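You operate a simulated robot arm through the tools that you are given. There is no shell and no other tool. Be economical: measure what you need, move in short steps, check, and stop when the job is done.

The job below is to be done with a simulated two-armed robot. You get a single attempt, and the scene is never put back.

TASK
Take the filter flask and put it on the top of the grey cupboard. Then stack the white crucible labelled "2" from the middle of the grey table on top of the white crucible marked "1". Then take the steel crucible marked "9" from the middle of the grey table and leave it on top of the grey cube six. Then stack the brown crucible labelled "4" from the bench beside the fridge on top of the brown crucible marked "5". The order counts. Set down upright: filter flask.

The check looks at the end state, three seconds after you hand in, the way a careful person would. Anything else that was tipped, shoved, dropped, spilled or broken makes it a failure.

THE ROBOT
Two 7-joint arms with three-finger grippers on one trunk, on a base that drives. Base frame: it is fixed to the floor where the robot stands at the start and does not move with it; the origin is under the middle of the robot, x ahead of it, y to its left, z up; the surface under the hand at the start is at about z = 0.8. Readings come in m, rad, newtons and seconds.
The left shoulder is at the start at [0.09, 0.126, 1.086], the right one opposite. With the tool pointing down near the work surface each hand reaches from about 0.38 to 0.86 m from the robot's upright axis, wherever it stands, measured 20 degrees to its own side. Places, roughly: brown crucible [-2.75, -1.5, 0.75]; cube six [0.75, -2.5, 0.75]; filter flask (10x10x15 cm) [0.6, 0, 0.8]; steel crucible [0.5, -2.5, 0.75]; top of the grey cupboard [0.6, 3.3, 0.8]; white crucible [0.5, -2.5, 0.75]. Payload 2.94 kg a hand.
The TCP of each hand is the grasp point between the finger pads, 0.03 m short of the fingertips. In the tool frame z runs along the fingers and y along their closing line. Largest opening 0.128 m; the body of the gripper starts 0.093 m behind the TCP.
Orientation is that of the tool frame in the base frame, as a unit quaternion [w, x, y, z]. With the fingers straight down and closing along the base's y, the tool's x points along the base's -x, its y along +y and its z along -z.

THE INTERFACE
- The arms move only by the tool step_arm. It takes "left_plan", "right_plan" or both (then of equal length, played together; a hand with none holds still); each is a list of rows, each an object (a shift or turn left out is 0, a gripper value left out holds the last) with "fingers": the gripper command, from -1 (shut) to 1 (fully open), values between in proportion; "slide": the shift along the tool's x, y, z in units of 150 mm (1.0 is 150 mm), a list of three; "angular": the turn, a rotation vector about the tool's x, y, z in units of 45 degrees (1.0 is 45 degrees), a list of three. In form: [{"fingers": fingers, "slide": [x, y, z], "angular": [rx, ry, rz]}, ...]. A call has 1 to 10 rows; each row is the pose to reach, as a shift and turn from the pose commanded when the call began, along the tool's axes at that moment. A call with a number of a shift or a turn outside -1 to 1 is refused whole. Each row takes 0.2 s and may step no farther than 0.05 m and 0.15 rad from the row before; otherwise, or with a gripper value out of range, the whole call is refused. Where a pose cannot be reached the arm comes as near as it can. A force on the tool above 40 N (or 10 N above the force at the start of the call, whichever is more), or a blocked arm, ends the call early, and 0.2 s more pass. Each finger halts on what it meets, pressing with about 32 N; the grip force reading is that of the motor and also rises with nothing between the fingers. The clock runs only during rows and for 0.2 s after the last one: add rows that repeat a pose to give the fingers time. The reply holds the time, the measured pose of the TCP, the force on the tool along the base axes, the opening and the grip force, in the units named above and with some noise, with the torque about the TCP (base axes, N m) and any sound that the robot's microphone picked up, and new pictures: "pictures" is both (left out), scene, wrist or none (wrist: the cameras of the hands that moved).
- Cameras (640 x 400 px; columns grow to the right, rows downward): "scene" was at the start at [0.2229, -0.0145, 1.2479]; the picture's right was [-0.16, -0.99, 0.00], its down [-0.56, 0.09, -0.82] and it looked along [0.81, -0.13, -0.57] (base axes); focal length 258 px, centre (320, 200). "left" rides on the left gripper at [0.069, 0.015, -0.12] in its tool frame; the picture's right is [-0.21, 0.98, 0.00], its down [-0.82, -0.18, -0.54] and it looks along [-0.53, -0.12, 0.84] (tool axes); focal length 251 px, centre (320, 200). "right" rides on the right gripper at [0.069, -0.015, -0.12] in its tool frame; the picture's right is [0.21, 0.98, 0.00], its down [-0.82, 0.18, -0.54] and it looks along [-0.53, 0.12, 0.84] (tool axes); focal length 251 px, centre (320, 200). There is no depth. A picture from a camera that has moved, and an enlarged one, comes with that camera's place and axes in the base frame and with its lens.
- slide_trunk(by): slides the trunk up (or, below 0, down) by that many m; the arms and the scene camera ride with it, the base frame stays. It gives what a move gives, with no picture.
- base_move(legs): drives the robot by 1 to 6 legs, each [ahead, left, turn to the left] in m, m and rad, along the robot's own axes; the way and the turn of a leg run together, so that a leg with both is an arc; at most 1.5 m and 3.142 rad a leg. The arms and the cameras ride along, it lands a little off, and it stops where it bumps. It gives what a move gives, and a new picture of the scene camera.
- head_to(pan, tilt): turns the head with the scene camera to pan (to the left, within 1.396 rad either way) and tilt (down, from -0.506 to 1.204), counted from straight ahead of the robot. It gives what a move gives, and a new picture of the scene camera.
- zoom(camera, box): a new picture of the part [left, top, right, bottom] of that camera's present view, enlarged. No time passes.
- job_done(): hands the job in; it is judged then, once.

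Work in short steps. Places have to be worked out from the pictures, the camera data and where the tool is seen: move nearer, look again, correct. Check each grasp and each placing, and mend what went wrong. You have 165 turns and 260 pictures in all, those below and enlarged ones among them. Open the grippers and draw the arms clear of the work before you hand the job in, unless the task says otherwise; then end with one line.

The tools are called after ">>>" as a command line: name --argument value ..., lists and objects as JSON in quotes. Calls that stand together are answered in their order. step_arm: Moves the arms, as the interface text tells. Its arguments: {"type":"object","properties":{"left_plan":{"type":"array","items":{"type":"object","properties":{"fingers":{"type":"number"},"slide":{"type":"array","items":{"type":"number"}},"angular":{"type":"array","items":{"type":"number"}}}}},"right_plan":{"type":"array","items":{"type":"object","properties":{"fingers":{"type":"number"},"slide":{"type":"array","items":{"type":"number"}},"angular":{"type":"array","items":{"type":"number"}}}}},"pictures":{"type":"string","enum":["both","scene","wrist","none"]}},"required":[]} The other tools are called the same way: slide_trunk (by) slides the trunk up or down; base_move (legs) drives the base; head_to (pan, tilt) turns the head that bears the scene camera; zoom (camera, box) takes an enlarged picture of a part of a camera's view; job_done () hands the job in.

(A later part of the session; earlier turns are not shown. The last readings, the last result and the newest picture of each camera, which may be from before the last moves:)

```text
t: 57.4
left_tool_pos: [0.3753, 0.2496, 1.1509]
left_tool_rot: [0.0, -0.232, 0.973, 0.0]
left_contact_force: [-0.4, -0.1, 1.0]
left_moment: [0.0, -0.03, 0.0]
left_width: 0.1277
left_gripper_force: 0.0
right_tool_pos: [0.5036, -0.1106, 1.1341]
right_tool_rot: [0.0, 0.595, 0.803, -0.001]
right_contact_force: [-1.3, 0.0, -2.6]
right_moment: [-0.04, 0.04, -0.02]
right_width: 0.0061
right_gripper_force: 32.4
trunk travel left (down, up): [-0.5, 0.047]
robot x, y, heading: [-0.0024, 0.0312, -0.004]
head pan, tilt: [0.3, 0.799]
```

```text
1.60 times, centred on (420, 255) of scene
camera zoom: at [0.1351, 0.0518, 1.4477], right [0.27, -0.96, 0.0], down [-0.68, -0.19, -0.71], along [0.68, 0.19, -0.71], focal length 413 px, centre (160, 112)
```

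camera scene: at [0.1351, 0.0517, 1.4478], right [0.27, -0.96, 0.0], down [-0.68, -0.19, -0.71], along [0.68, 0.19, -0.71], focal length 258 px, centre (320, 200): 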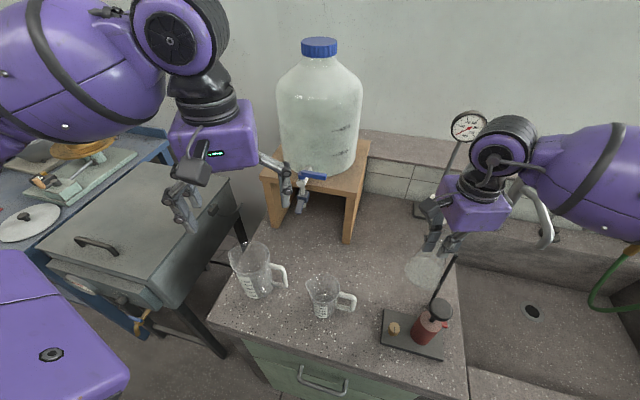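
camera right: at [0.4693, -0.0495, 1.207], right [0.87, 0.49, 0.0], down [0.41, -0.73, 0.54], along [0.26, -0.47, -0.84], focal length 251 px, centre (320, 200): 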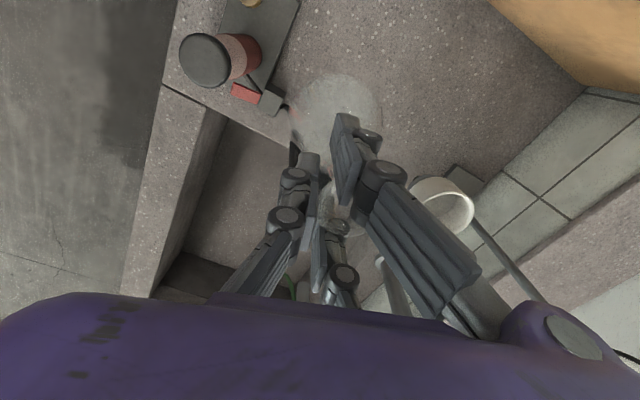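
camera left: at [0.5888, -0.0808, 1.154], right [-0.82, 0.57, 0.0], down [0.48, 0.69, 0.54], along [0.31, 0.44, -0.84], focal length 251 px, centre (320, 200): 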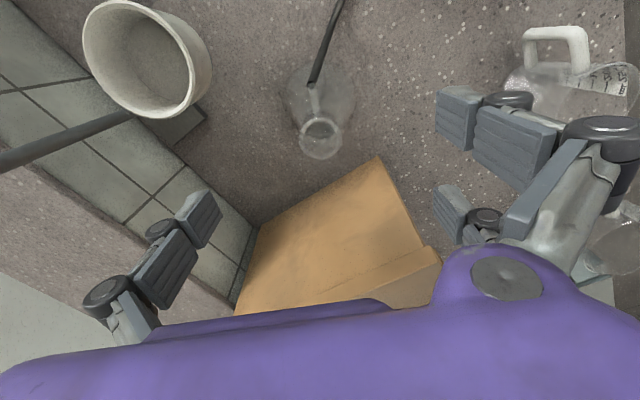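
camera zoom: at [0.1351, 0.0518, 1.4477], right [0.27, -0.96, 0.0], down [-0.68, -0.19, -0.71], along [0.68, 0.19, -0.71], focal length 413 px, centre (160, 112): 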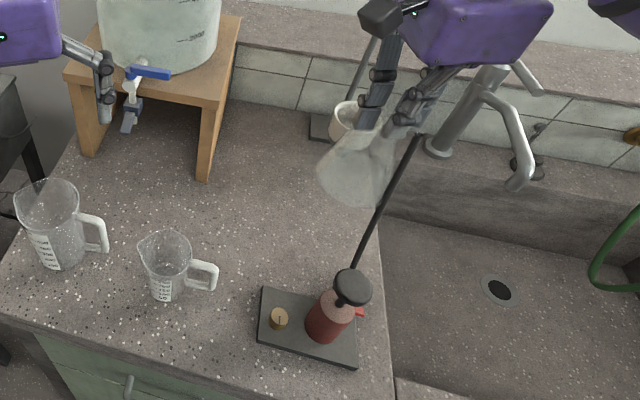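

Hose keeps paying out without force. Continue with 3 cm steps.

>>> step_arm --right_plan '[{"slide": [0, 0, -0.07]}, {"slide": [0, 0, -0.14]}, {"slide": [0, 0, -0.2]}, {"slide": [0, 0, -0.2]}]' --pictures "none"

>>> step_arm --right_plan '[{"slide": [0, 0, -0.07]}, {"slide": [0, 0, -0.14]}, {"slide": [0, 0, -0.2]}, {"slide": [0, 0, -0.2]}]' --pictures "scene"

```text
t: 58.4
left_tool_pos: [0.376, 0.2497, 1.1518]
left_tool_rot: [0.0, -0.231, 0.973, -0.001]
left_contact_force: [-0.2, 0.6, 0.2]
left_moment: [0.04, -0.03, -0.01]
left_width: 0.128
left_gripper_force: 0.1
right_tool_pos: [0.5043, -0.111, 1.164]
right_tool_rot: [0.0, 0.595, 0.803, 0.0]
right_contact_force: [-0.6, -0.5, -2.5]
right_moment: [-0.01, 0.05, -0.02]
right_width: 0.0059
right_gripper_force: 32.2
trunk travel left (down, up): [-0.5, 0.047]
robot x, y, heading: [-0.0031, 0.0279, -0.003]
head pan, tilt: [0.3, 0.799]
```

```text
t: 59.4
left_tool_pos: [0.376, 0.2493, 1.1532]
left_tool_rot: [0.0, -0.231, 0.973, 0.0]
left_contact_force: [0.8, 0.5, -0.4]
left_moment: [-0.01, -0.02, 0.02]
left_width: 0.1281
left_gripper_force: 0.0
right_tool_pos: [0.5037, -0.109, 1.1932]
right_tool_rot: [0.0, 0.595, 0.803, 0.0]
right_contact_force: [0.0, 0.6, -2.1]
right_moment: [0.01, 0.07, -0.01]
right_width: 0.006
right_gripper_force: 31.8
trunk travel left (down, up): [-0.5, 0.047]
robot x, y, heading: [0.0037, 0.0302, -0.007]
head pan, tilt: [0.3, 0.799]
camera scene: at [0.1352, 0.0518, 1.4477], right [0.27, -0.96, 0.0], down [-0.68, -0.19, -0.71], along [0.68, 0.19, -0.71], focal length 258 px, centre (320, 200)
```

scene: 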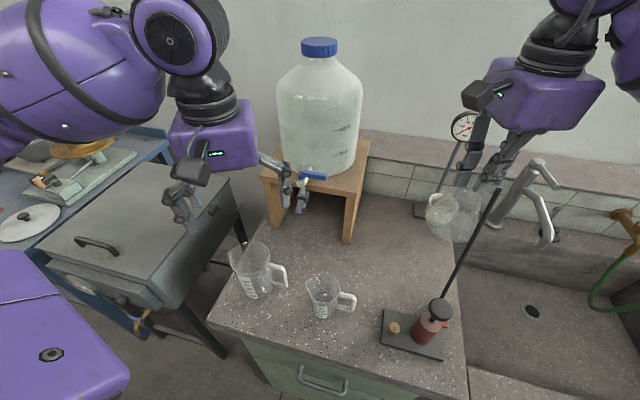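

The hose still stretches without force and the pump stands still. Continue up.

>>> step_arm --right_plan '[{"slide": [0, 0, -0.1]}, {"slide": [0, 0, -0.2]}, {"slide": [0, 0, -0.3]}, {"slide": [0, 0, -0.4]}, {"slide": [0, 0, -0.4]}]' --pictures "none"

>>> step_arm --right_plan '[{"slide": [0, 0, -0.1]}, {"slide": [0, 0, -0.2]}, {"slide": [0, 0, -0.3]}, {"slide": [0, 0, -0.4]}, {"slide": [0, 0, -0.4]}]' --pictures "scene"

```text
t: 60.6
left_tool_pos: [0.3741, 0.2502, 1.1513]
left_tool_rot: [0.0, -0.232, 0.973, 0.0]
left_contact_force: [0.0, 0.6, -0.3]
left_moment: [-0.02, -0.05, 0.0]
left_width: 0.1281
left_gripper_force: 0.0
right_tool_pos: [0.5048, -0.1114, 1.2539]
right_tool_rot: [0.0, 0.596, 0.803, -0.001]
right_contact_force: [0.7, -0.2, -2.8]
right_moment: [0.01, 0.08, -0.01]
right_width: 0.0061
right_gripper_force: 32.3
trunk travel left (down, up): [-0.5, 0.047]
robot x, y, heading: [0.0003, 0.0291, -0.001]
head pan, tilt: [0.3, 0.799]
```

```text
t: 61.8
left_tool_pos: [0.3762, 0.2496, 1.1516]
left_tool_rot: [0.0, -0.232, 0.973, 0.0]
left_contact_force: [-0.1, 0.0, 0.1]
left_moment: [-0.02, 0.0, -0.01]
left_width: 0.1282
left_gripper_force: 0.0
right_tool_pos: [0.5041, -0.1103, 1.3155]
right_tool_rot: [0.0, 0.596, 0.803, 0.0]
right_contact_force: [0.4, -0.1, -2.6]
right_moment: [0.01, 0.05, 0.04]
right_width: 0.006
right_gripper_force: 31.9
trunk travel left (down, up): [-0.5, 0.047]
robot x, y, heading: [0.0022, 0.0305, -0.009]
head pan, tilt: [0.3, 0.799]
camera scene: at [0.1355, 0.0517, 1.4477], right [0.27, -0.96, 0.0], down [-0.68, -0.19, -0.71], along [0.68, 0.19, -0.71], focal length 258 px, centre (320, 200)
```

scene: 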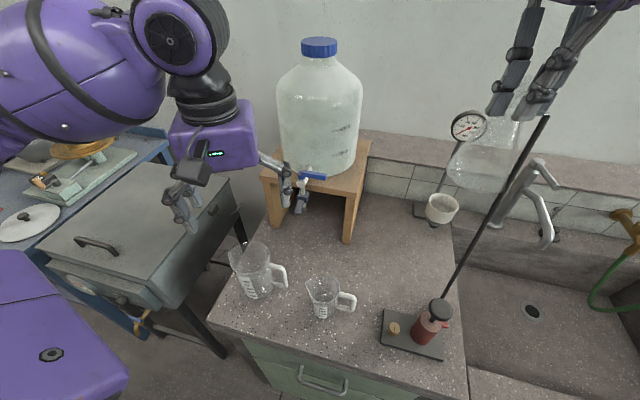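

I zoom on the hose's end to see whether it is really joined to the side tube.

>>> zoom --camera "scene" --box '[440, 80, 580, 210]'

>>> zoom --camera "right" --box '[180, 40, 420, 260]'

```text
3.08 times, centred on (510, 145) of scene
camera zoom: at [0.1355, 0.0517, 1.4477], right [0.27, -0.96, 0.0], down [-0.68, -0.19, -0.71], along [0.68, 0.19, -0.71], focal length 795 px, centre (-265, 369)
```

zoom: 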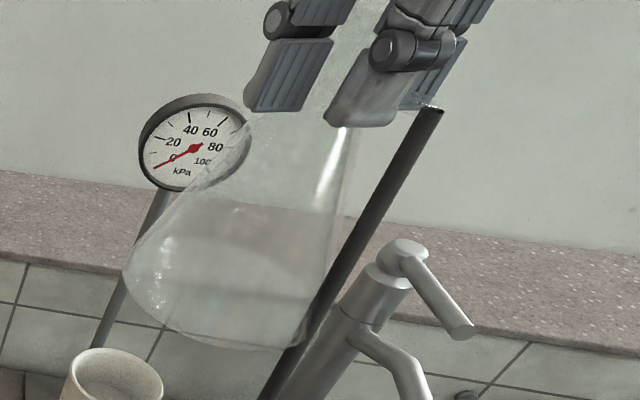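

```text
1.82 times, centred on (300, 150) of right
camera zoom: at [0.4701, -0.0483, 1.4347], right [0.87, 0.49, 0.0], down [0.41, -0.73, 0.54], along [0.26, -0.47, -0.84], focal length 457 px, centre (356, 291)
```

zoom: 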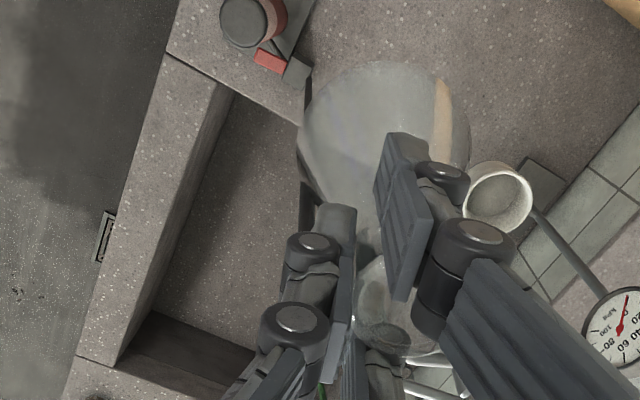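

The hose behaves like an elastic tether. I keep raising gently to see whether it comes off.

>>> step_arm --right_plan '[{"slide": [0, 0, -0.08]}, {"slide": [0, 0, -0.16]}, {"slide": [0, 0, -0.24]}, {"slide": [0, 0, -0.32]}, {"slide": [0, 0, -0.32]}]' --pictures "scene"

```text
t: 63.0
left_tool_pos: [0.3754, 0.2492, 1.152]
left_tool_rot: [0.0, -0.232, 0.973, 0.001]
left_contact_force: [-0.7, -0.1, 0.3]
left_moment: [-0.05, -0.01, -0.02]
left_width: 0.1282
left_gripper_force: 0.0
right_tool_pos: [0.505, -0.1105, 1.3622]
right_tool_rot: [-0.001, 0.595, 0.803, 0.0]
right_contact_force: [-0.2, -0.8, -3.0]
right_moment: [0.0, 0.07, 0.01]
right_width: 0.0061
right_gripper_force: 32.5
trunk travel left (down, up): [-0.5, 0.047]
robot x, y, heading: [0.0023, 0.0311, -0.003]
head pan, tilt: [0.3, 0.799]
camera scene: at [0.1355, 0.0517, 1.4477], right [0.27, -0.96, 0.0], down [-0.68, -0.19, -0.71], along [0.68, 0.19, -0.71], focal length 258 px, centre (320, 200)
```

scene: 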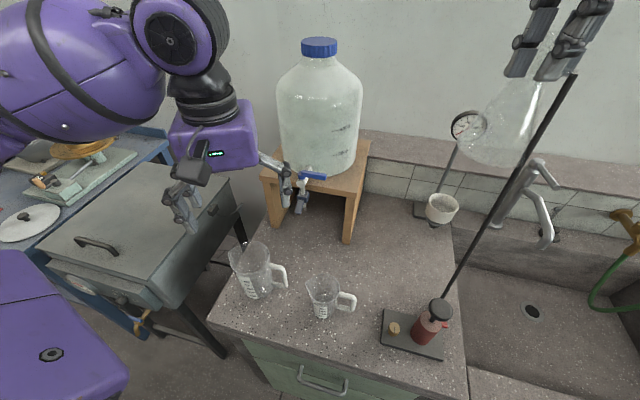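

>>> step_arm --right_plan '[{"slide": [0, 0, -0.08]}, {"slide": [0, 0, -0.16]}, {"slide": [0, 0, -0.24]}, {"slide": [0, 0, -0.32]}, {"slide": [0, 0, -0.32]}]' --pictures "none"

>>> step_arm --right_plan '[{"slide": [0, 0, -0.08]}, {"slide": [0, 0, -0.16]}, {"slide": [0, 0, -0.24]}, {"slide": [0, 0, -0.32]}, {"slide": [0, 0, -0.32]}]' --pictures "scene"

```text
t: 64.2
left_tool_pos: [0.3762, 0.2488, 1.1518]
left_tool_rot: [0.0, -0.232, 0.973, -0.001]
left_contact_force: [-0.8, 0.0, 0.1]
left_moment: [0.02, 0.02, -0.01]
left_width: 0.1278
left_gripper_force: 0.1
right_tool_pos: [0.5037, -0.1092, 1.4125]
right_tool_rot: [0.001, 0.596, 0.803, 0.0]
right_contact_force: [1.0, 0.1, -3.0]
right_moment: [0.03, 0.03, 0.01]
right_width: 0.0061
right_gripper_force: 32.5
trunk travel left (down, up): [-0.5, 0.047]
robot x, y, heading: [-0.0025, 0.0355, 0.003]
head pan, tilt: [0.3, 0.799]
```

```text
t: 65.4
left_tool_pos: [0.3758, 0.2503, 1.1516]
left_tool_rot: [0.0, -0.232, 0.973, 0.0]
left_contact_force: [0.2, 0.0, 0.6]
left_moment: [-0.01, 0.0, -0.02]
left_width: 0.1278
left_gripper_force: 0.0
right_tool_pos: [0.5049, -0.11, 1.4573]
right_tool_rot: [0.0, 0.596, 0.803, 0.0]
right_contact_force: [1.4, 0.9, -2.4]
right_moment: [-0.02, 0.04, 0.03]
right_width: 0.006
right_gripper_force: 32.1
trunk travel left (down, up): [-0.5, 0.047]
robot x, y, heading: [0.001, 0.0301, -0.003]
head pan, tilt: [0.3, 0.799]
camera scene: at [0.1354, 0.0516, 1.4477], right [0.27, -0.96, 0.0], down [-0.68, -0.19, -0.71], along [0.68, 0.19, -0.71], focal length 258 px, centre (320, 200)
```

scene: 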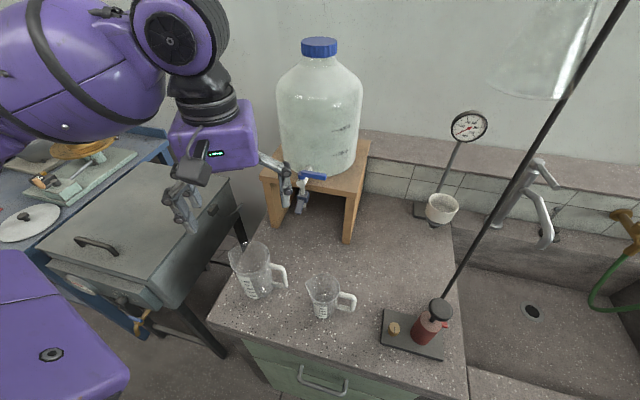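

The hose stretches without any resistance (0.6 m now), so it's evidently only a slack tether; the pump hasn't moved. I back the base off 0.3 m and recheck force and pump.

>>> base_move --legs '[[-0.3, 0, 0]]'

```text
t: 67.5
left_tool_pos: [0.0748, 0.2491, 1.1514]
left_tool_rot: [-0.001, -0.23, 0.973, -0.001]
left_contact_force: [-0.4, 0.1, -0.2]
left_moment: [-0.03, 0.02, 0.02]
left_width: 0.1283
left_gripper_force: 0.1
right_tool_pos: [0.203, -0.1101, 1.4567]
right_tool_rot: [0.0, 0.598, 0.802, 0.0]
right_contact_force: [0.4, 0.8, -2.6]
right_moment: [0.0, 0.07, 0.03]
right_width: 0.0062
right_gripper_force: 32.0
trunk travel left (down, up): [-0.5, 0.047]
robot x, y, heading: [-0.3042, 0.034, -0.011]
head pan, tilt: [0.3, 0.799]
camera scene: at [-0.1663, 0.0529, 1.4475], right [0.26, -0.97, 0.0], down [-0.68, -0.18, -0.71], along [0.68, 0.19, -0.71], focal length 258 px, centre (320, 200)
```

scene: 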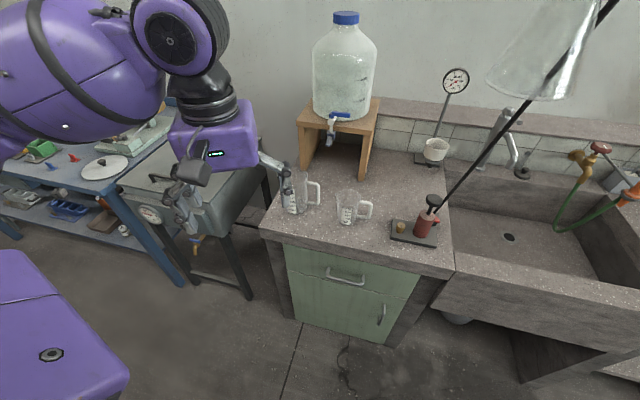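

Pump and force unaffected. Back a bit more, then look left toward the cupboard.

>>> base_move --legs '[[-0.3, 0, 0]]'

>>> head_to --pan 1.1 --tilt 0.4

```text
t: 69.5
left_tool_pos: [-0.2283, 0.2526, 1.1517]
left_tool_rot: [0.0, -0.229, 0.973, 0.0]
left_contact_force: [0.0, -0.9, 0.4]
left_moment: [0.0, 0.01, -0.03]
left_width: 0.1278
left_gripper_force: 0.1
right_tool_pos: [-0.1018, -0.1087, 1.4559]
right_tool_rot: [0.0, 0.599, 0.801, 0.0]
right_contact_force: [-0.2, 0.7, -2.5]
right_moment: [-0.01, 0.08, 0.02]
right_width: 0.006
right_gripper_force: 31.8
trunk travel left (down, up): [-0.5, 0.047]
robot x, y, heading: [-0.6082, 0.0361, -0.008]
head pan, tilt: [0.3, 0.799]
camera scene: at [-0.4705, 0.0554, 1.4475], right [0.26, -0.97, 0.0], down [-0.68, -0.18, -0.71], along [0.68, 0.18, -0.71], focal length 258 px, centre (320, 200)
```

scene: 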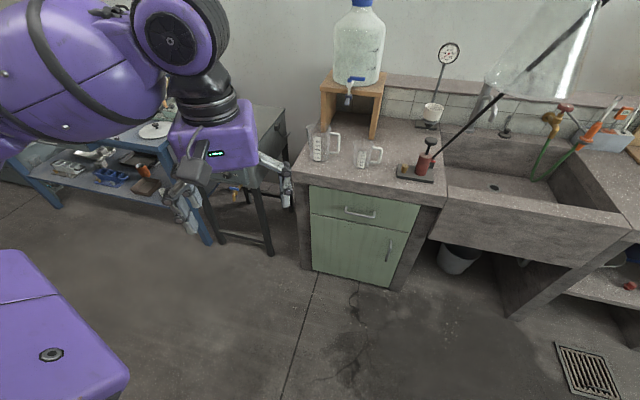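

```text
t: 70.7
left_tool_pos: [-0.2282, 0.2529, 1.1521]
left_tool_rot: [0.0, -0.229, 0.973, -0.001]
left_contact_force: [0.6, -0.1, -0.6]
left_moment: [-0.01, 0.02, -0.01]
left_width: 0.1281
left_gripper_force: 0.0
right_tool_pos: [-0.1042, -0.1085, 1.4559]
right_tool_rot: [-0.001, 0.599, 0.801, -0.001]
right_contact_force: [-0.3, -0.7, -1.9]
right_moment: [-0.01, 0.04, -0.01]
right_width: 0.006
right_gripper_force: 31.9
trunk travel left (down, up): [-0.5, 0.047]
robot x, y, heading: [-0.6027, 0.0353, -0.009]
head pan, tilt: [1.1, 0.4]
camera scene: at [-0.5074, 0.1163, 1.4814], right [0.89, -0.46, 0.0], down [-0.18, -0.35, -0.92], along [0.43, 0.82, -0.39], focal length 258 px, centre (320, 200)
```

scene: 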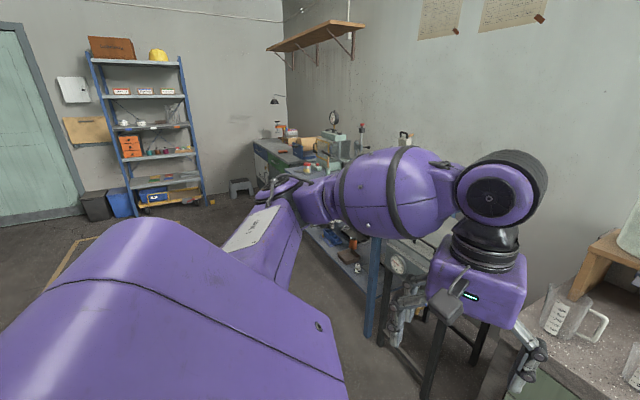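

Way to the left is open floor. Strafe left in two legs, checking force between.

>>> base_move --legs '[[0, 0.5, 0]]'

>>> head_to --pan -0.5 --tilt 0.6

```text
t: 75.6
left_tool_pos: [-0.2229, 0.7602, 1.1524]
left_tool_rot: [0.0, -0.228, 0.974, 0.0]
left_contact_force: [0.3, -0.1, 0.3]
left_moment: [-0.01, 0.01, -0.01]
left_width: 0.1282
left_gripper_force: 0.2
right_tool_pos: [-0.0976, 0.3999, 1.4578]
right_tool_rot: [0.0, 0.601, 0.8, 0.0]
right_contact_force: [-0.4, -0.7, -1.9]
right_moment: [-0.03, -0.01, 0.01]
right_width: 0.0059
right_gripper_force: 32.3
trunk travel left (down, up): [-0.5, 0.047]
robot x, y, heading: [-0.6044, 0.5467, -0.014]
head pan, tilt: [1.1, 0.4]
camera scene: at [-0.5016, 0.6268, 1.4815], right [0.88, -0.47, 0.0], down [-0.18, -0.34, -0.92], along [0.43, 0.82, -0.39], focal length 258 px, centre (320, 200)
```

scene: 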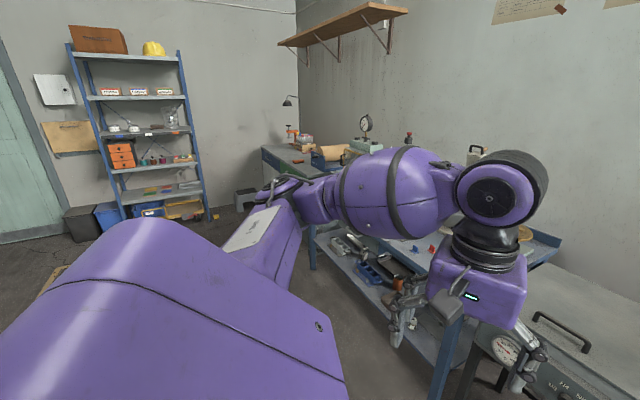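

```text
t: 77.3
left_tool_pos: [-0.2228, 0.7614, 1.1514]
left_tool_rot: [-0.001, -0.227, 0.974, 0.0]
left_contact_force: [0.7, 0.1, -0.2]
left_moment: [0.01, 0.05, -0.01]
left_width: 0.128
left_gripper_force: 0.1
right_tool_pos: [-0.0983, 0.4003, 1.4576]
right_tool_rot: [0.0, 0.599, 0.8, 0.0]
right_contact_force: [-0.5, -0.1, -1.9]
right_moment: [-0.04, 0.04, 0.03]
right_width: 0.006
right_gripper_force: 32.4
trunk travel left (down, up): [-0.5, 0.047]
robot x, y, heading: [-0.6036, 0.5461, -0.013]
head pan, tilt: [-0.499, 0.6]
camera scene: at [-0.4676, 0.5018, 1.4633], right [-0.49, -0.87, 0.0], down [-0.49, 0.28, -0.83], along [0.72, -0.4, -0.56], focal length 258 px, centre (320, 200)
```

scene: 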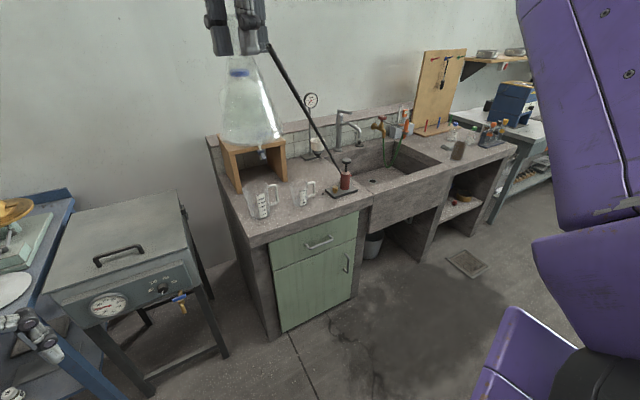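

Pump still in place, no pull. Continue left.

>>> base_move --legs '[[0, 0.6, 0]]'

>>> head_to --pan 0.6 --tilt 0.5

```text
t: 83.1
left_tool_pos: [-0.2199, 1.3743, 1.1523]
left_tool_rot: [0.0, -0.231, 0.973, 0.0]
left_contact_force: [-0.1, 0.3, -0.2]
left_moment: [0.02, 0.0, 0.01]
left_width: 0.128
left_gripper_force: 0.0
right_tool_pos: [-0.0909, 1.0134, 1.4574]
right_tool_rot: [0.001, 0.598, 0.802, 0.001]
right_contact_force: [-0.1, -0.2, -3.0]
right_moment: [-0.02, 0.03, -0.01]
right_width: 0.0061
right_gripper_force: 32.0
trunk travel left (down, up): [-0.5, 0.047]
robot x, y, heading: [-0.5967, 1.1618, -0.003]
head pan, tilt: [-0.499, 0.6]
camera scene: at [-0.4617, 1.1127, 1.4632], right [-0.48, -0.88, 0.0], down [-0.49, 0.27, -0.82], along [0.72, -0.4, -0.57], focal length 258 px, centre (320, 200)
```

scene: 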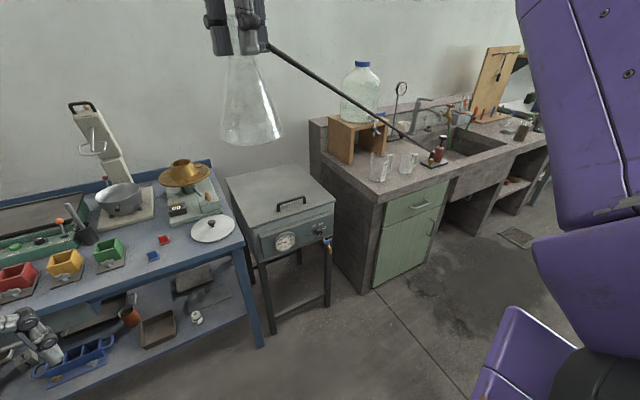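

```text
t: 84.5
left_tool_pos: [-0.2197, 1.3738, 1.1512]
left_tool_rot: [0.0, -0.231, 0.973, 0.0]
left_contact_force: [0.3, 0.3, 0.9]
left_moment: [0.0, 0.0, -0.02]
left_width: 0.1279
left_gripper_force: 0.0
right_tool_pos: [-0.0908, 1.0138, 1.4572]
right_tool_rot: [0.0, 0.597, 0.802, 0.0]
right_contact_force: [0.5, -0.3, -2.6]
right_moment: [-0.02, -0.01, -0.03]
right_width: 0.006
right_gripper_force: 32.3
trunk travel left (down, up): [-0.5, 0.047]
robot x, y, heading: [-0.5937, 1.1574, -0.006]
head pan, tilt: [0.6, 0.499]
camera scene: at [-0.4637, 1.2065, 1.4723], right [0.56, -0.83, 0.0], down [-0.4, -0.27, -0.88], along [0.73, 0.49, -0.48], focal length 258 px, centre (320, 200)
```

scene: 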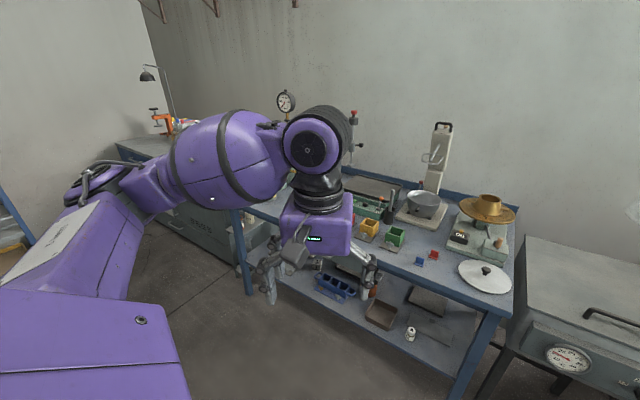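

The grey cupboard is beyond this table. Continue left 1.2 m.

>>> base_move --legs '[[0, 0.6, 0], [0, 0.6, 0]]'

```text
t: 95.3
left_tool_pos: [-0.2186, 2.5532, 1.1526]
left_tool_rot: [-0.001, -0.238, 0.971, 0.0]
left_contact_force: [-1.1, 0.0, 0.3]
left_moment: [0.0, 0.0, 0.0]
left_width: 0.1277
left_gripper_force: 0.0
right_tool_pos: [-0.0845, 2.1943, 1.4578]
right_tool_rot: [0.0, 0.59, 0.807, 0.001]
right_contact_force: [-0.4, -0.9, -2.4]
right_moment: [0.01, 0.04, 0.01]
right_width: 0.0062
right_gripper_force: 32.1
trunk travel left (down, up): [-0.5, 0.047]
robot x, y, heading: [-0.5873, 2.3293, 0.012]
head pan, tilt: [0.6, 0.499]
camera scene: at [-0.4603, 2.3811, 1.4723], right [0.57, -0.82, 0.0], down [-0.39, -0.27, -0.88], along [0.72, 0.5, -0.48], focal length 258 px, centre (320, 200)
```

scene: 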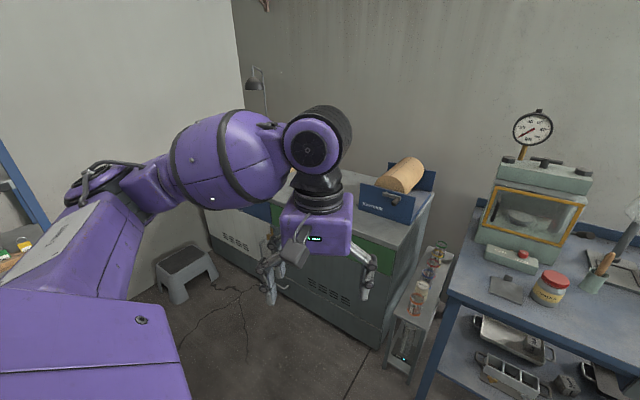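

I see the grey cupboard with a paper-roll holder on it. Move 0.6 m further left and look straight at it.

>>> base_move --legs '[[0, 0.6, 0]]'

>>> head_to --pan -0.1 --tilt 0.6

```text
t: 101.1
left_tool_pos: [-0.2266, 3.1604, 1.1522]
left_tool_rot: [0.0, -0.241, 0.971, 0.0]
left_contact_force: [-0.6, -0.9, 0.7]
left_moment: [-0.06, 0.01, -0.02]
left_width: 0.128
left_gripper_force: 0.1
right_tool_pos: [-0.0913, 2.8038, 1.4573]
right_tool_rot: [0.0, 0.588, 0.809, 0.0]
right_contact_force: [0.3, 0.3, -3.1]
right_moment: [0.0, 0.05, -0.02]
right_width: 0.0063
right_gripper_force: 32.1
trunk travel left (down, up): [-0.5, 0.047]
robot x, y, heading: [-0.5996, 2.9363, 0.018]
head pan, tilt: [0.6, 0.499]
camera scene: at [-0.4678, 2.9884, 1.4723], right [0.58, -0.82, 0.0], down [-0.39, -0.28, -0.88], along [0.72, 0.51, -0.48], focal length 258 px, centre (320, 200)
```

scene: 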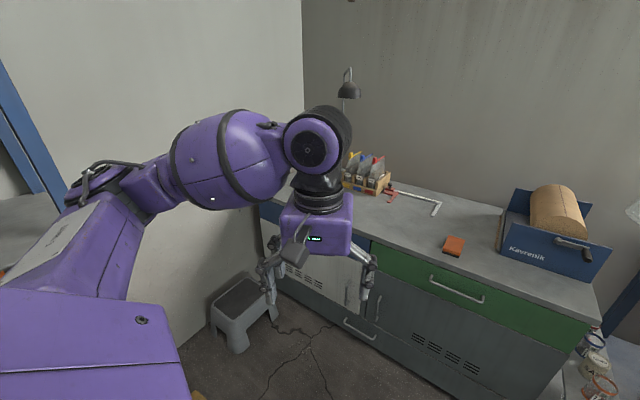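

```text
t: 102.2
left_tool_pos: [-0.2265, 3.1603, 1.1527]
left_tool_rot: [0.0, -0.241, 0.971, 0.001]
left_contact_force: [-0.3, -0.1, 0.0]
left_moment: [0.0, -0.01, -0.01]
left_width: 0.1281
left_gripper_force: 0.0
right_tool_pos: [-0.0912, 2.804, 1.4573]
right_tool_rot: [0.0, 0.588, 0.809, 0.0]
right_contact_force: [-0.7, 1.1, -2.2]
right_moment: [-0.02, 0.04, 0.04]
right_width: 0.0059
right_gripper_force: 32.4
trunk travel left (down, up): [-0.5, 0.047]
robot x, y, heading: [-0.5983, 2.9365, 0.012]
head pan, tilt: [-0.099, 0.6]
camera scene: at [-0.454, 2.9287, 1.4633], right [-0.08, -1.0, 0.0], down [-0.56, 0.05, -0.83], along [0.82, -0.07, -0.56], focal length 258 px, centre (320, 200)
```

scene: 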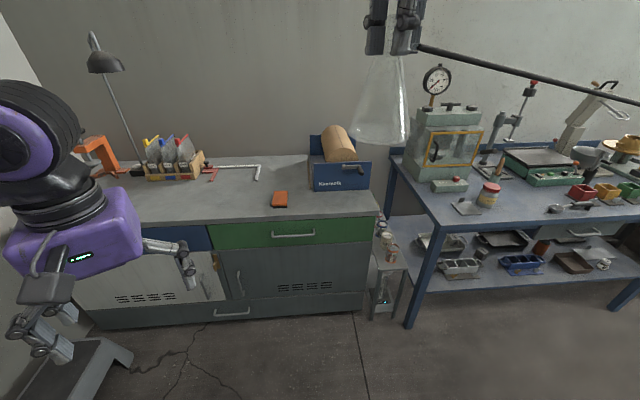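

The cupboard top is free around [0.58, 3.2], left of the orange sponge (~[0.53, 3.03]). I move left 0.26 m and then forward to the cupboard.

>>> base_move --legs '[[0, 0.25, -0.012], [0.35, 0, 0]]'

>>> base_move --legs '[[0.23, 0, 0]]'

```text
t: 105.0
left_tool_pos: [-0.2293, 3.3953, 1.1551]
left_tool_rot: [-0.001, -0.23, 0.973, 0.0]
left_contact_force: [-0.4, 0.1, 0.7]
left_moment: [0.01, -0.04, 0.0]
left_width: 0.1277
left_gripper_force: 0.1
right_tool_pos: [-0.0991, 3.0338, 1.4567]
right_tool_rot: [-0.001, 0.596, 0.803, 0.003]
right_contact_force: [0.6, -0.2, -2.4]
right_moment: [0.03, 0.06, -0.04]
right_width: 0.0058
right_gripper_force: 32.0
trunk travel left (down, up): [-0.5, 0.047]
robot x, y, heading: [-0.6017, 3.1875, 0.003]
head pan, tilt: [-0.099, 0.6]
stopped in leg 1: the robot was blocked; the commanded pose is now the measured one
camera scene: at [-0.4596, 3.1664, 1.4637], right [-0.1, -0.99, -0.01], down [-0.56, 0.06, -0.83], along [0.82, -0.08, -0.56], focal length 258 px, centre (320, 200)
```

scene: 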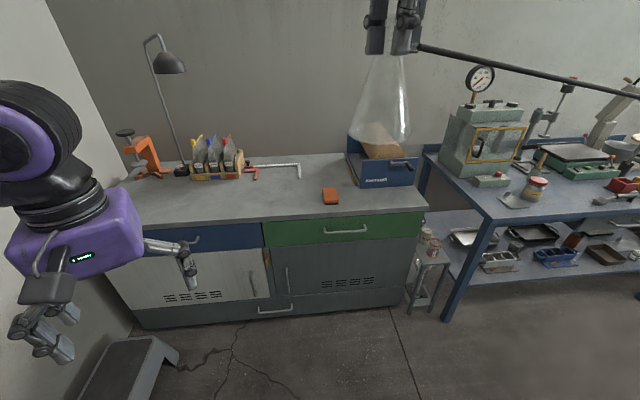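

```text
t: 106.8
left_tool_pos: [0.0013, 3.4054, 1.1503]
left_tool_rot: [-0.001, -0.233, 0.973, -0.002]
left_contact_force: [-0.5, -1.4, 0.2]
left_moment: [0.01, -0.03, -0.03]
left_width: 0.128
left_gripper_force: 0.1
right_tool_pos: [0.1325, 3.0479, 1.4574]
right_tool_rot: [-0.001, 0.594, 0.804, 0.0]
right_contact_force: [-0.7, 0.1, -1.5]
right_moment: [-0.01, 0.04, -0.01]
right_width: 0.0063
right_gripper_force: 32.1
trunk travel left (down, up): [-0.5, 0.047]
robot x, y, heading: [-0.3737, 3.1902, -0.003]
head pan, tilt: [-0.099, 0.6]
camera scene: at [-0.2289, 3.1779, 1.4635], right [-0.1, -1.0, 0.0], down [-0.56, 0.06, -0.83], along [0.82, -0.08, -0.56], focal length 258 px, centre (320, 200)
```

scene: 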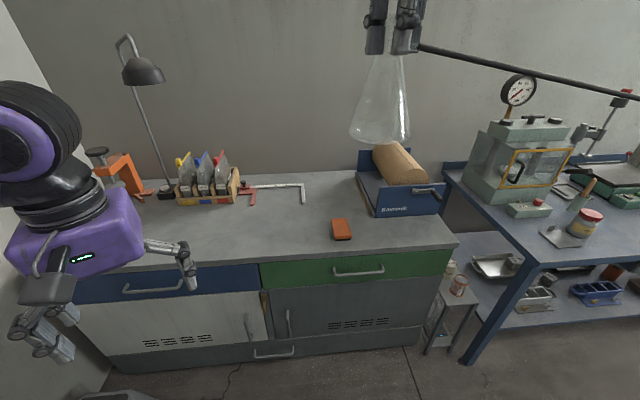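

The left elbow brushed the side wall; I ease 5 cm right and go forward to the cupboard.

>>> base_move --legs '[[0, -0.06, 0], [0.33, 0, 0]]'

>>> head_to --pan -0.2 --tilt 0.8

```text
t: 109.7
left_tool_pos: [0.3251, 3.3446, 1.1521]
left_tool_rot: [-0.001, -0.231, 0.973, -0.002]
left_contact_force: [-0.8, 0.6, 1.6]
left_moment: [-0.02, 0.04, 0.03]
left_width: 0.1279
left_gripper_force: 0.0
right_tool_pos: [0.4544, 2.9873, 1.4591]
right_tool_rot: [0.0, 0.596, 0.803, 0.001]
right_contact_force: [-0.4, 0.9, -1.3]
right_moment: [0.0, 0.02, 0.0]
right_width: 0.0057
right_gripper_force: 32.5
trunk travel left (down, up): [-0.5, 0.047]
robot x, y, heading: [-0.0504, 3.1278, 0.0]
head pan, tilt: [-0.099, 0.6]
camera scene: at [0.094, 3.1184, 1.4635], right [-0.1, -0.99, 0.0], down [-0.56, 0.06, -0.83], along [0.82, -0.08, -0.56], focal length 258 px, centre (320, 200)
```

scene: 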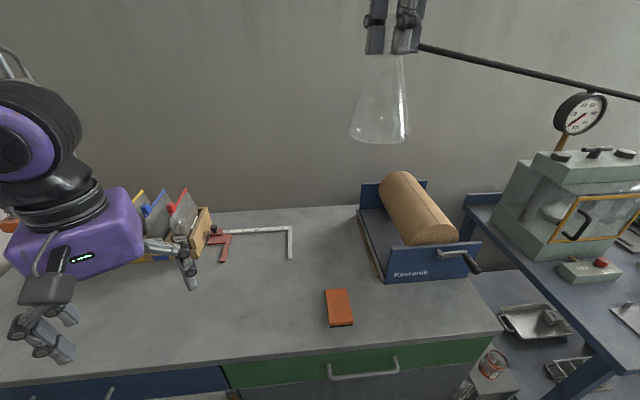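

```text
t: 110.4
left_tool_pos: [0.3257, 3.3452, 1.1497]
left_tool_rot: [-0.002, -0.23, 0.973, -0.002]
left_contact_force: [1.4, -0.4, 0.3]
left_moment: [0.02, 0.02, -0.01]
left_width: 0.1279
left_gripper_force: 0.0
right_tool_pos: [0.456, 2.9878, 1.4572]
right_tool_rot: [0.0, 0.596, 0.803, 0.001]
right_contact_force: [0.9, -0.2, -2.9]
right_moment: [-0.02, 0.1, 0.0]
right_width: 0.0061
right_gripper_force: 32.2
trunk travel left (down, up): [-0.5, 0.047]
robot x, y, heading: [-0.0498, 3.1282, -0.0]
head pan, tilt: [-0.201, 0.799]
camera scene: at [0.087, 3.1111, 1.4463], right [-0.2, -0.98, 0.0], down [-0.7, 0.14, -0.7], along [0.68, -0.14, -0.72], focal length 258 px, centre (320, 200)
```

scene: 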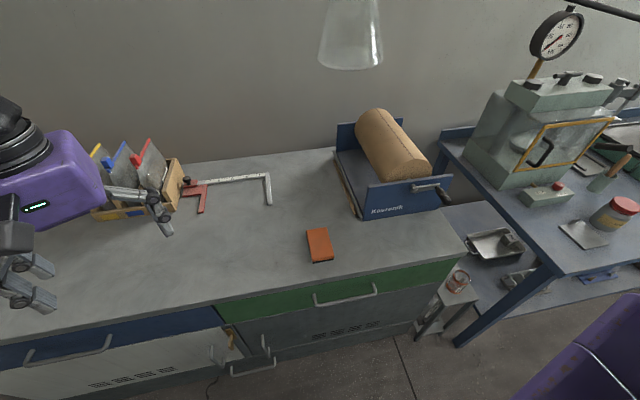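

Target spot [0.57, 3.17]: move the flask over it while lowering 15 cm.

>>> step_arm --right_plan '[{"slide": [0.1, 0.12, 0.1]}, {"slide": [0.23, 0.27, 0.25]}, {"slide": [0.36, 0.42, 0.4]}, {"slide": [0.5, 0.57, 0.55]}, {"slide": [0.63, 0.72, 0.7]}, {"slide": [0.76, 0.87, 0.85]}, {"slide": [0.87, 0.985, 1]}, {"slide": [0.87, 0.985, 1]}]' --pictures "none"

>>> step_arm --right_plan '[{"slide": [0, 0, 0.2]}, {"slide": [0, 0, 0.4]}, {"slide": [0, 0, 0.6]}, {"slide": [0, 0, 0.8]}, {"slide": [0, 0, 1]}, {"slide": [0, 0, 1]}]'

```text
t: 112.2
left_tool_pos: [0.3246, 3.3451, 1.1511]
left_tool_rot: [-0.002, -0.231, 0.973, -0.001]
left_contact_force: [1.1, 0.8, 0.4]
left_moment: [0.07, -0.02, 0.04]
left_width: 0.1279
left_gripper_force: 0.0
right_tool_pos: [0.5569, 3.1539, 1.3056]
right_tool_rot: [-0.001, 0.595, 0.803, 0.0]
right_contact_force: [0.2, 0.1, -2.6]
right_moment: [0.04, 0.03, -0.03]
right_width: 0.0059
right_gripper_force: 31.9
trunk travel left (down, up): [-0.5, 0.047]
robot x, y, heading: [-0.0482, 3.127, -0.006]
head pan, tilt: [-0.201, 0.799]
```

```text
t: 113.6
left_tool_pos: [0.325, 3.346, 1.1502]
left_tool_rot: [-0.003, -0.232, 0.973, -0.003]
left_contact_force: [-0.3, 0.2, 0.4]
left_moment: [-0.01, -0.03, -0.01]
left_width: 0.1281
left_gripper_force: 0.2
right_tool_pos: [0.5577, 3.1587, 1.1581]
right_tool_rot: [0.0, 0.594, 0.804, 0.0]
right_contact_force: [-0.3, 0.1, -3.0]
right_moment: [-0.02, 0.02, 0.02]
right_width: 0.006
right_gripper_force: 31.6
trunk travel left (down, up): [-0.5, 0.047]
robot x, y, heading: [-0.0476, 3.1268, -0.003]
head pan, tilt: [-0.201, 0.799]
camera scene: at [0.0858, 3.1113, 1.4465], right [-0.2, -0.98, 0.0], down [-0.7, 0.14, -0.7], along [0.68, -0.14, -0.72], focal length 258 px, centre (320, 200)
camera right: at [0.5235, 3.2191, 1.2789], right [0.87, 0.49, 0.0], down [0.41, -0.73, 0.54], along [0.27, -0.47, -0.84], focal length 251 px, centre (320, 200)
```

scene: 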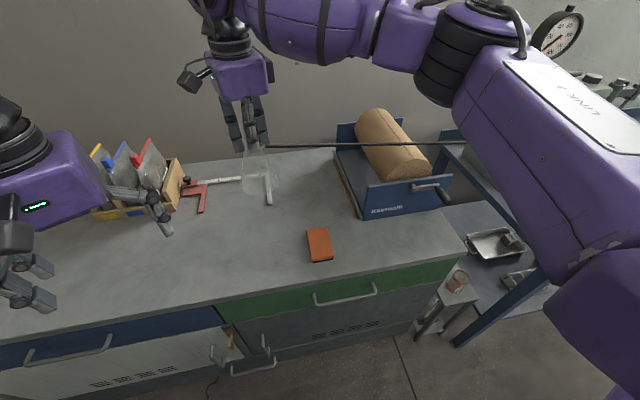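
right: 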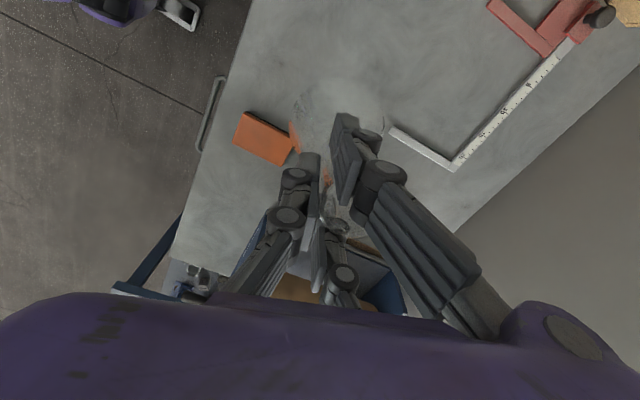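

Clear landing spot. Lower 15 cm, then creep down.

>>> step_arm --right_plan '[{"slide": [0, 0, 0.2]}, {"slide": [0, 0, 0.4]}, {"slide": [0, 0, 0.6]}, {"slide": [0, 0, 0.8]}, {"slide": [0, 0, 1]}, {"slide": [0, 0, 1]}]' --pictures "none"

>>> step_arm --right_plan '[{"slide": [0, 0, 0.1]}, {"slide": [0, 0, 0.2]}, {"slide": [0, 0, 0.3]}, {"slide": [0, 0, 0.36]}, {"slide": [0, 0, 0.36]}]' --pictures "scene"

```text
t: 115.0
left_tool_pos: [0.3253, 3.345, 1.1512]
left_tool_rot: [-0.002, -0.231, 0.973, -0.003]
left_contact_force: [-0.2, 0.1, -0.3]
left_moment: [-0.01, -0.01, 0.03]
left_width: 0.1279
left_gripper_force: 0.1
right_tool_pos: [0.5593, 3.1556, 1.009]
right_tool_rot: [0.001, 0.596, 0.803, 0.0]
right_contact_force: [1.3, 0.6, -2.1]
right_moment: [0.0, 0.06, 0.01]
right_width: 0.0062
right_gripper_force: 31.8
trunk travel left (down, up): [-0.5, 0.047]
robot x, y, heading: [-0.0493, 3.1278, -0.001]
head pan, tilt: [-0.201, 0.799]
```

```text
t: 116.2
left_tool_pos: [0.3252, 3.3461, 1.151]
left_tool_rot: [-0.002, -0.231, 0.973, -0.001]
left_contact_force: [-0.3, -0.1, 0.2]
left_moment: [0.03, -0.01, -0.03]
left_width: 0.128
left_gripper_force: 0.0
right_tool_pos: [0.5584, 3.1556, 0.9527]
right_tool_rot: [-0.001, 0.595, 0.804, 0.0]
right_contact_force: [0.7, 1.0, -2.7]
right_moment: [0.0, 0.02, -0.01]
right_width: 0.0059
right_gripper_force: 32.3
trunk travel left (down, up): [-0.5, 0.047]
robot x, y, heading: [-0.0462, 3.1301, 0.0]
head pan, tilt: [-0.201, 0.799]
camera scene: at [0.0861, 3.1112, 1.4464], right [-0.2, -0.98, 0.0], down [-0.7, 0.14, -0.7], along [0.68, -0.14, -0.72], focal length 258 px, centre (320, 200)
```

scene: 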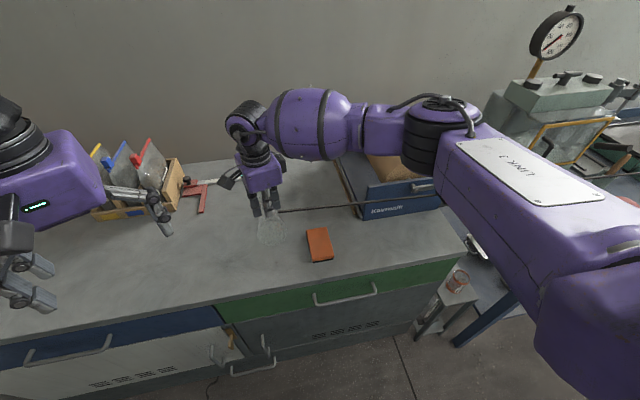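

About 1.5 cm to go. Creep down with small rows until contact.

>>> step_arm --right_plan '[{"slide": [0, 0, 0.03]}, {"slide": [0, 0, 0.06]}, {"slide": [0, 0, 0.08]}, {"slide": [0, 0, 0.095]}, {"slide": [0, 0, 0.095]}]' --pictures "none"

>>> zoom --camera "scene" --box '[200, 130, 360, 280]'

```text
t: 117.4
left_tool_pos: [0.3256, 3.3461, 1.1508]
left_tool_rot: [-0.002, -0.231, 0.973, -0.002]
left_contact_force: [0.1, -0.9, 0.1]
left_moment: [0.03, 0.01, 0.02]
left_width: 0.1281
left_gripper_force: 0.1
right_tool_pos: [0.5588, 3.1552, 0.94]
right_tool_rot: [0.0, 0.596, 0.803, 0.0]
right_contact_force: [0.8, 0.2, -2.2]
right_moment: [-0.03, 0.06, 0.0]
right_width: 0.006
right_gripper_force: 32.0
trunk travel left (down, up): [-0.5, 0.047]
robot x, y, heading: [-0.0494, 3.1265, -0.007]
head pan, tilt: [-0.201, 0.799]
```

```text
2.67 times, centred on (280, 205) of scene
camera zoom: at [0.0862, 3.1111, 1.4464], right [-0.2, -0.98, 0.0], down [-0.7, 0.14, -0.7], along [0.68, -0.14, -0.72], focal length 689 px, centre (427, 187)
```

zoom: 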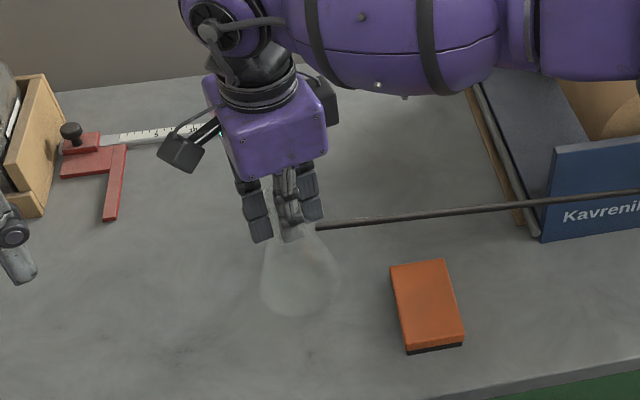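

Not in contact yet (still −2.2 N). Continue creeping.

>>> step_arm --right_plan '[{"slide": [0, 0, 0.015]}, {"slide": [0, 0, 0.03]}, {"slide": [0, 0, 0.03]}]' --pictures "none"

>>> step_arm --right_plan '[{"slide": [0, 0, 0.015]}, {"slide": [0, 0, 0.03]}, {"slide": [0, 0, 0.03]}]' --pictures "wrist"

```text
t: 118.2
left_tool_pos: [0.3258, 3.3455, 1.1512]
left_tool_rot: [-0.001, -0.231, 0.973, -0.002]
left_contact_force: [0.0, 0.3, -0.3]
left_moment: [0.01, 0.04, -0.04]
left_width: 0.128
left_gripper_force: 0.0
right_tool_pos: [0.5599, 3.1554, 0.9372]
right_tool_rot: [0.001, 0.596, 0.803, 0.0]
right_contact_force: [-0.4, -1.9, 6.7]
right_moment: [0.16, -0.17, -0.05]
right_width: 0.0058
right_gripper_force: 32.5
trunk travel left (down, up): [-0.5, 0.047]
robot x, y, heading: [-0.0511, 3.1279, -0.002]
head pan, tilt: [-0.201, 0.799]
```

```text
t: 119.0
left_tool_pos: [0.323, 3.3448, 1.1531]
left_tool_rot: [0.0, -0.23, 0.973, -0.002]
left_contact_force: [0.4, 0.8, 0.7]
left_moment: [-0.01, -0.02, -0.02]
left_width: 0.1283
left_gripper_force: 0.0
right_tool_pos: [0.5586, 3.1546, 0.9357]
right_tool_rot: [0.003, 0.595, 0.804, 0.003]
right_contact_force: [-0.3, -6.9, 33.0]
right_moment: [0.55, -1.05, 0.0]
right_width: 0.006
right_gripper_force: 31.7
trunk travel left (down, up): [-0.5, 0.047]
robot x, y, heading: [-0.0528, 3.1282, 0.002]
head pan, tilt: [-0.201, 0.799]
camera right: at [0.5234, 3.216, 1.0562], right [0.87, 0.49, 0.01], down [0.41, -0.73, 0.54], along [0.27, -0.47, -0.84], focal length 251 px, centre (320, 200)
```

right: 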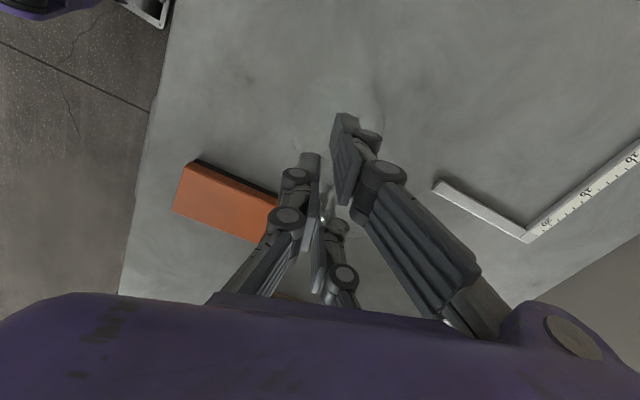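

It's down (33 N). Ease up ~4.5 mm to relieve the pressure, then open slowly.

>>> step_arm --right_plan '[{"slide": [0, 0, -0.015]}, {"slide": [0, 0, -0.03]}, {"slide": [0, 0, -0.03]}]' --pictures "none"

>>> step_arm --right_plan '[{"fingers": -0.9}, {"fingers": -0.7}, {"fingers": -0.4}, {"fingers": 0}, {"fingers": 0.5}, {"fingers": 1}, {"fingers": 1}, {"fingers": 1}]'

```text
t: 119.8
left_tool_pos: [0.3243, 3.3453, 1.1513]
left_tool_rot: [-0.001, -0.231, 0.973, -0.003]
left_contact_force: [0.5, 0.4, 0.5]
left_moment: [0.02, 0.0, 0.0]
left_width: 0.1281
left_gripper_force: 0.0
right_tool_pos: [0.5567, 3.1547, 0.9347]
right_tool_rot: [0.0, 0.595, 0.804, 0.002]
right_contact_force: [4.6, -1.3, 22.1]
right_moment: [0.96, -1.23, -0.13]
right_width: 0.0061
right_gripper_force: 31.6
trunk travel left (down, up): [-0.5, 0.047]
robot x, y, heading: [-0.0506, 3.1318, 0.006]
head pan, tilt: [-0.201, 0.799]
```

```text
t: 121.6
left_tool_pos: [0.3253, 3.3459, 1.1511]
left_tool_rot: [-0.001, -0.231, 0.973, -0.002]
left_contact_force: [-0.3, 0.4, -0.1]
left_moment: [0.01, -0.01, 0.0]
left_width: 0.1276
left_gripper_force: 0.1
right_tool_pos: [0.5591, 3.1559, 0.9353]
right_tool_rot: [0.001, 0.596, 0.803, 0.0]
right_contact_force: [0.2, -0.1, 0.0]
right_moment: [0.0, -0.02, 0.04]
right_width: 0.1281
right_gripper_force: 0.1
trunk travel left (down, up): [-0.5, 0.047]
robot x, y, heading: [-0.0453, 3.1288, -0.0]
head pan, tilt: [-0.201, 0.799]
camera scene: at [0.0861, 3.1111, 1.4464], right [-0.2, -0.98, 0.0], down [-0.7, 0.14, -0.7], along [0.68, -0.14, -0.72], focal length 258 px, centre (320, 200)
camera right: at [0.5239, 3.217, 1.0555], right [0.87, 0.49, 0.0], down [0.41, -0.73, 0.54], along [0.26, -0.47, -0.84], focal length 251 px, centre (320, 200)
```

scene: 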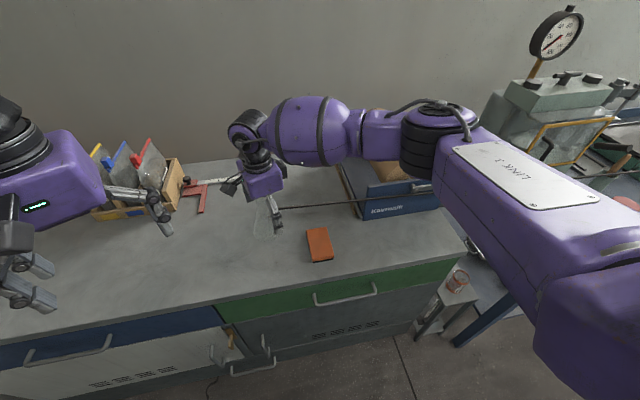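
right: 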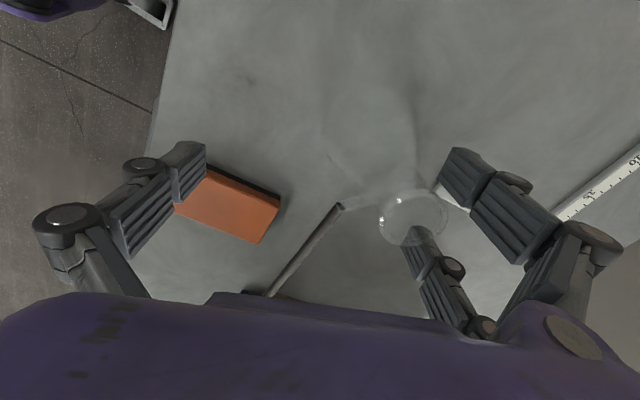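

The flask stands upright; the neck drifted toward the finger pair while opening. Shift the hand 4.5 cm along +tool y so the fingers leave the neck, then rise straight.

>>> step_arm --right_plan '[{"slide": [0, 0.08, 0]}, {"slide": [0, 0.18, 0]}, {"slide": [0, 0.28, 0]}, {"slide": [0, 0.28, 0]}]' --pictures "wrist"

```text
t: 122.6
left_tool_pos: [0.326, 3.3444, 1.1506]
left_tool_rot: [-0.003, -0.231, 0.973, -0.001]
left_contact_force: [0.1, 0.2, 0.4]
left_moment: [0.05, 0.01, -0.02]
left_width: 0.1279
left_gripper_force: 0.1
right_tool_pos: [0.5992, 3.1668, 0.9351]
right_tool_rot: [0.0, 0.596, 0.803, 0.0]
right_contact_force: [0.8, -0.7, 0.7]
right_moment: [0.04, 0.04, 0.01]
right_width: 0.1281
right_gripper_force: 0.0
trunk travel left (down, up): [-0.5, 0.047]
robot x, y, heading: [-0.0504, 3.1289, -0.002]
head pan, tilt: [-0.201, 0.799]
camera right: at [0.564, 3.2286, 1.0553], right [0.87, 0.49, 0.0], down [0.41, -0.73, 0.54], along [0.26, -0.47, -0.84], focal length 251 px, centre (320, 200)
```

right: 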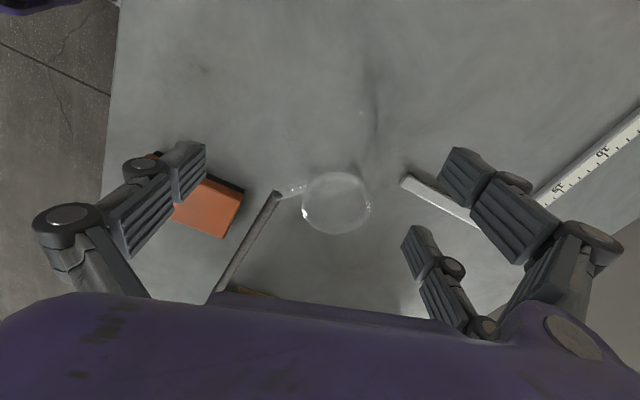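

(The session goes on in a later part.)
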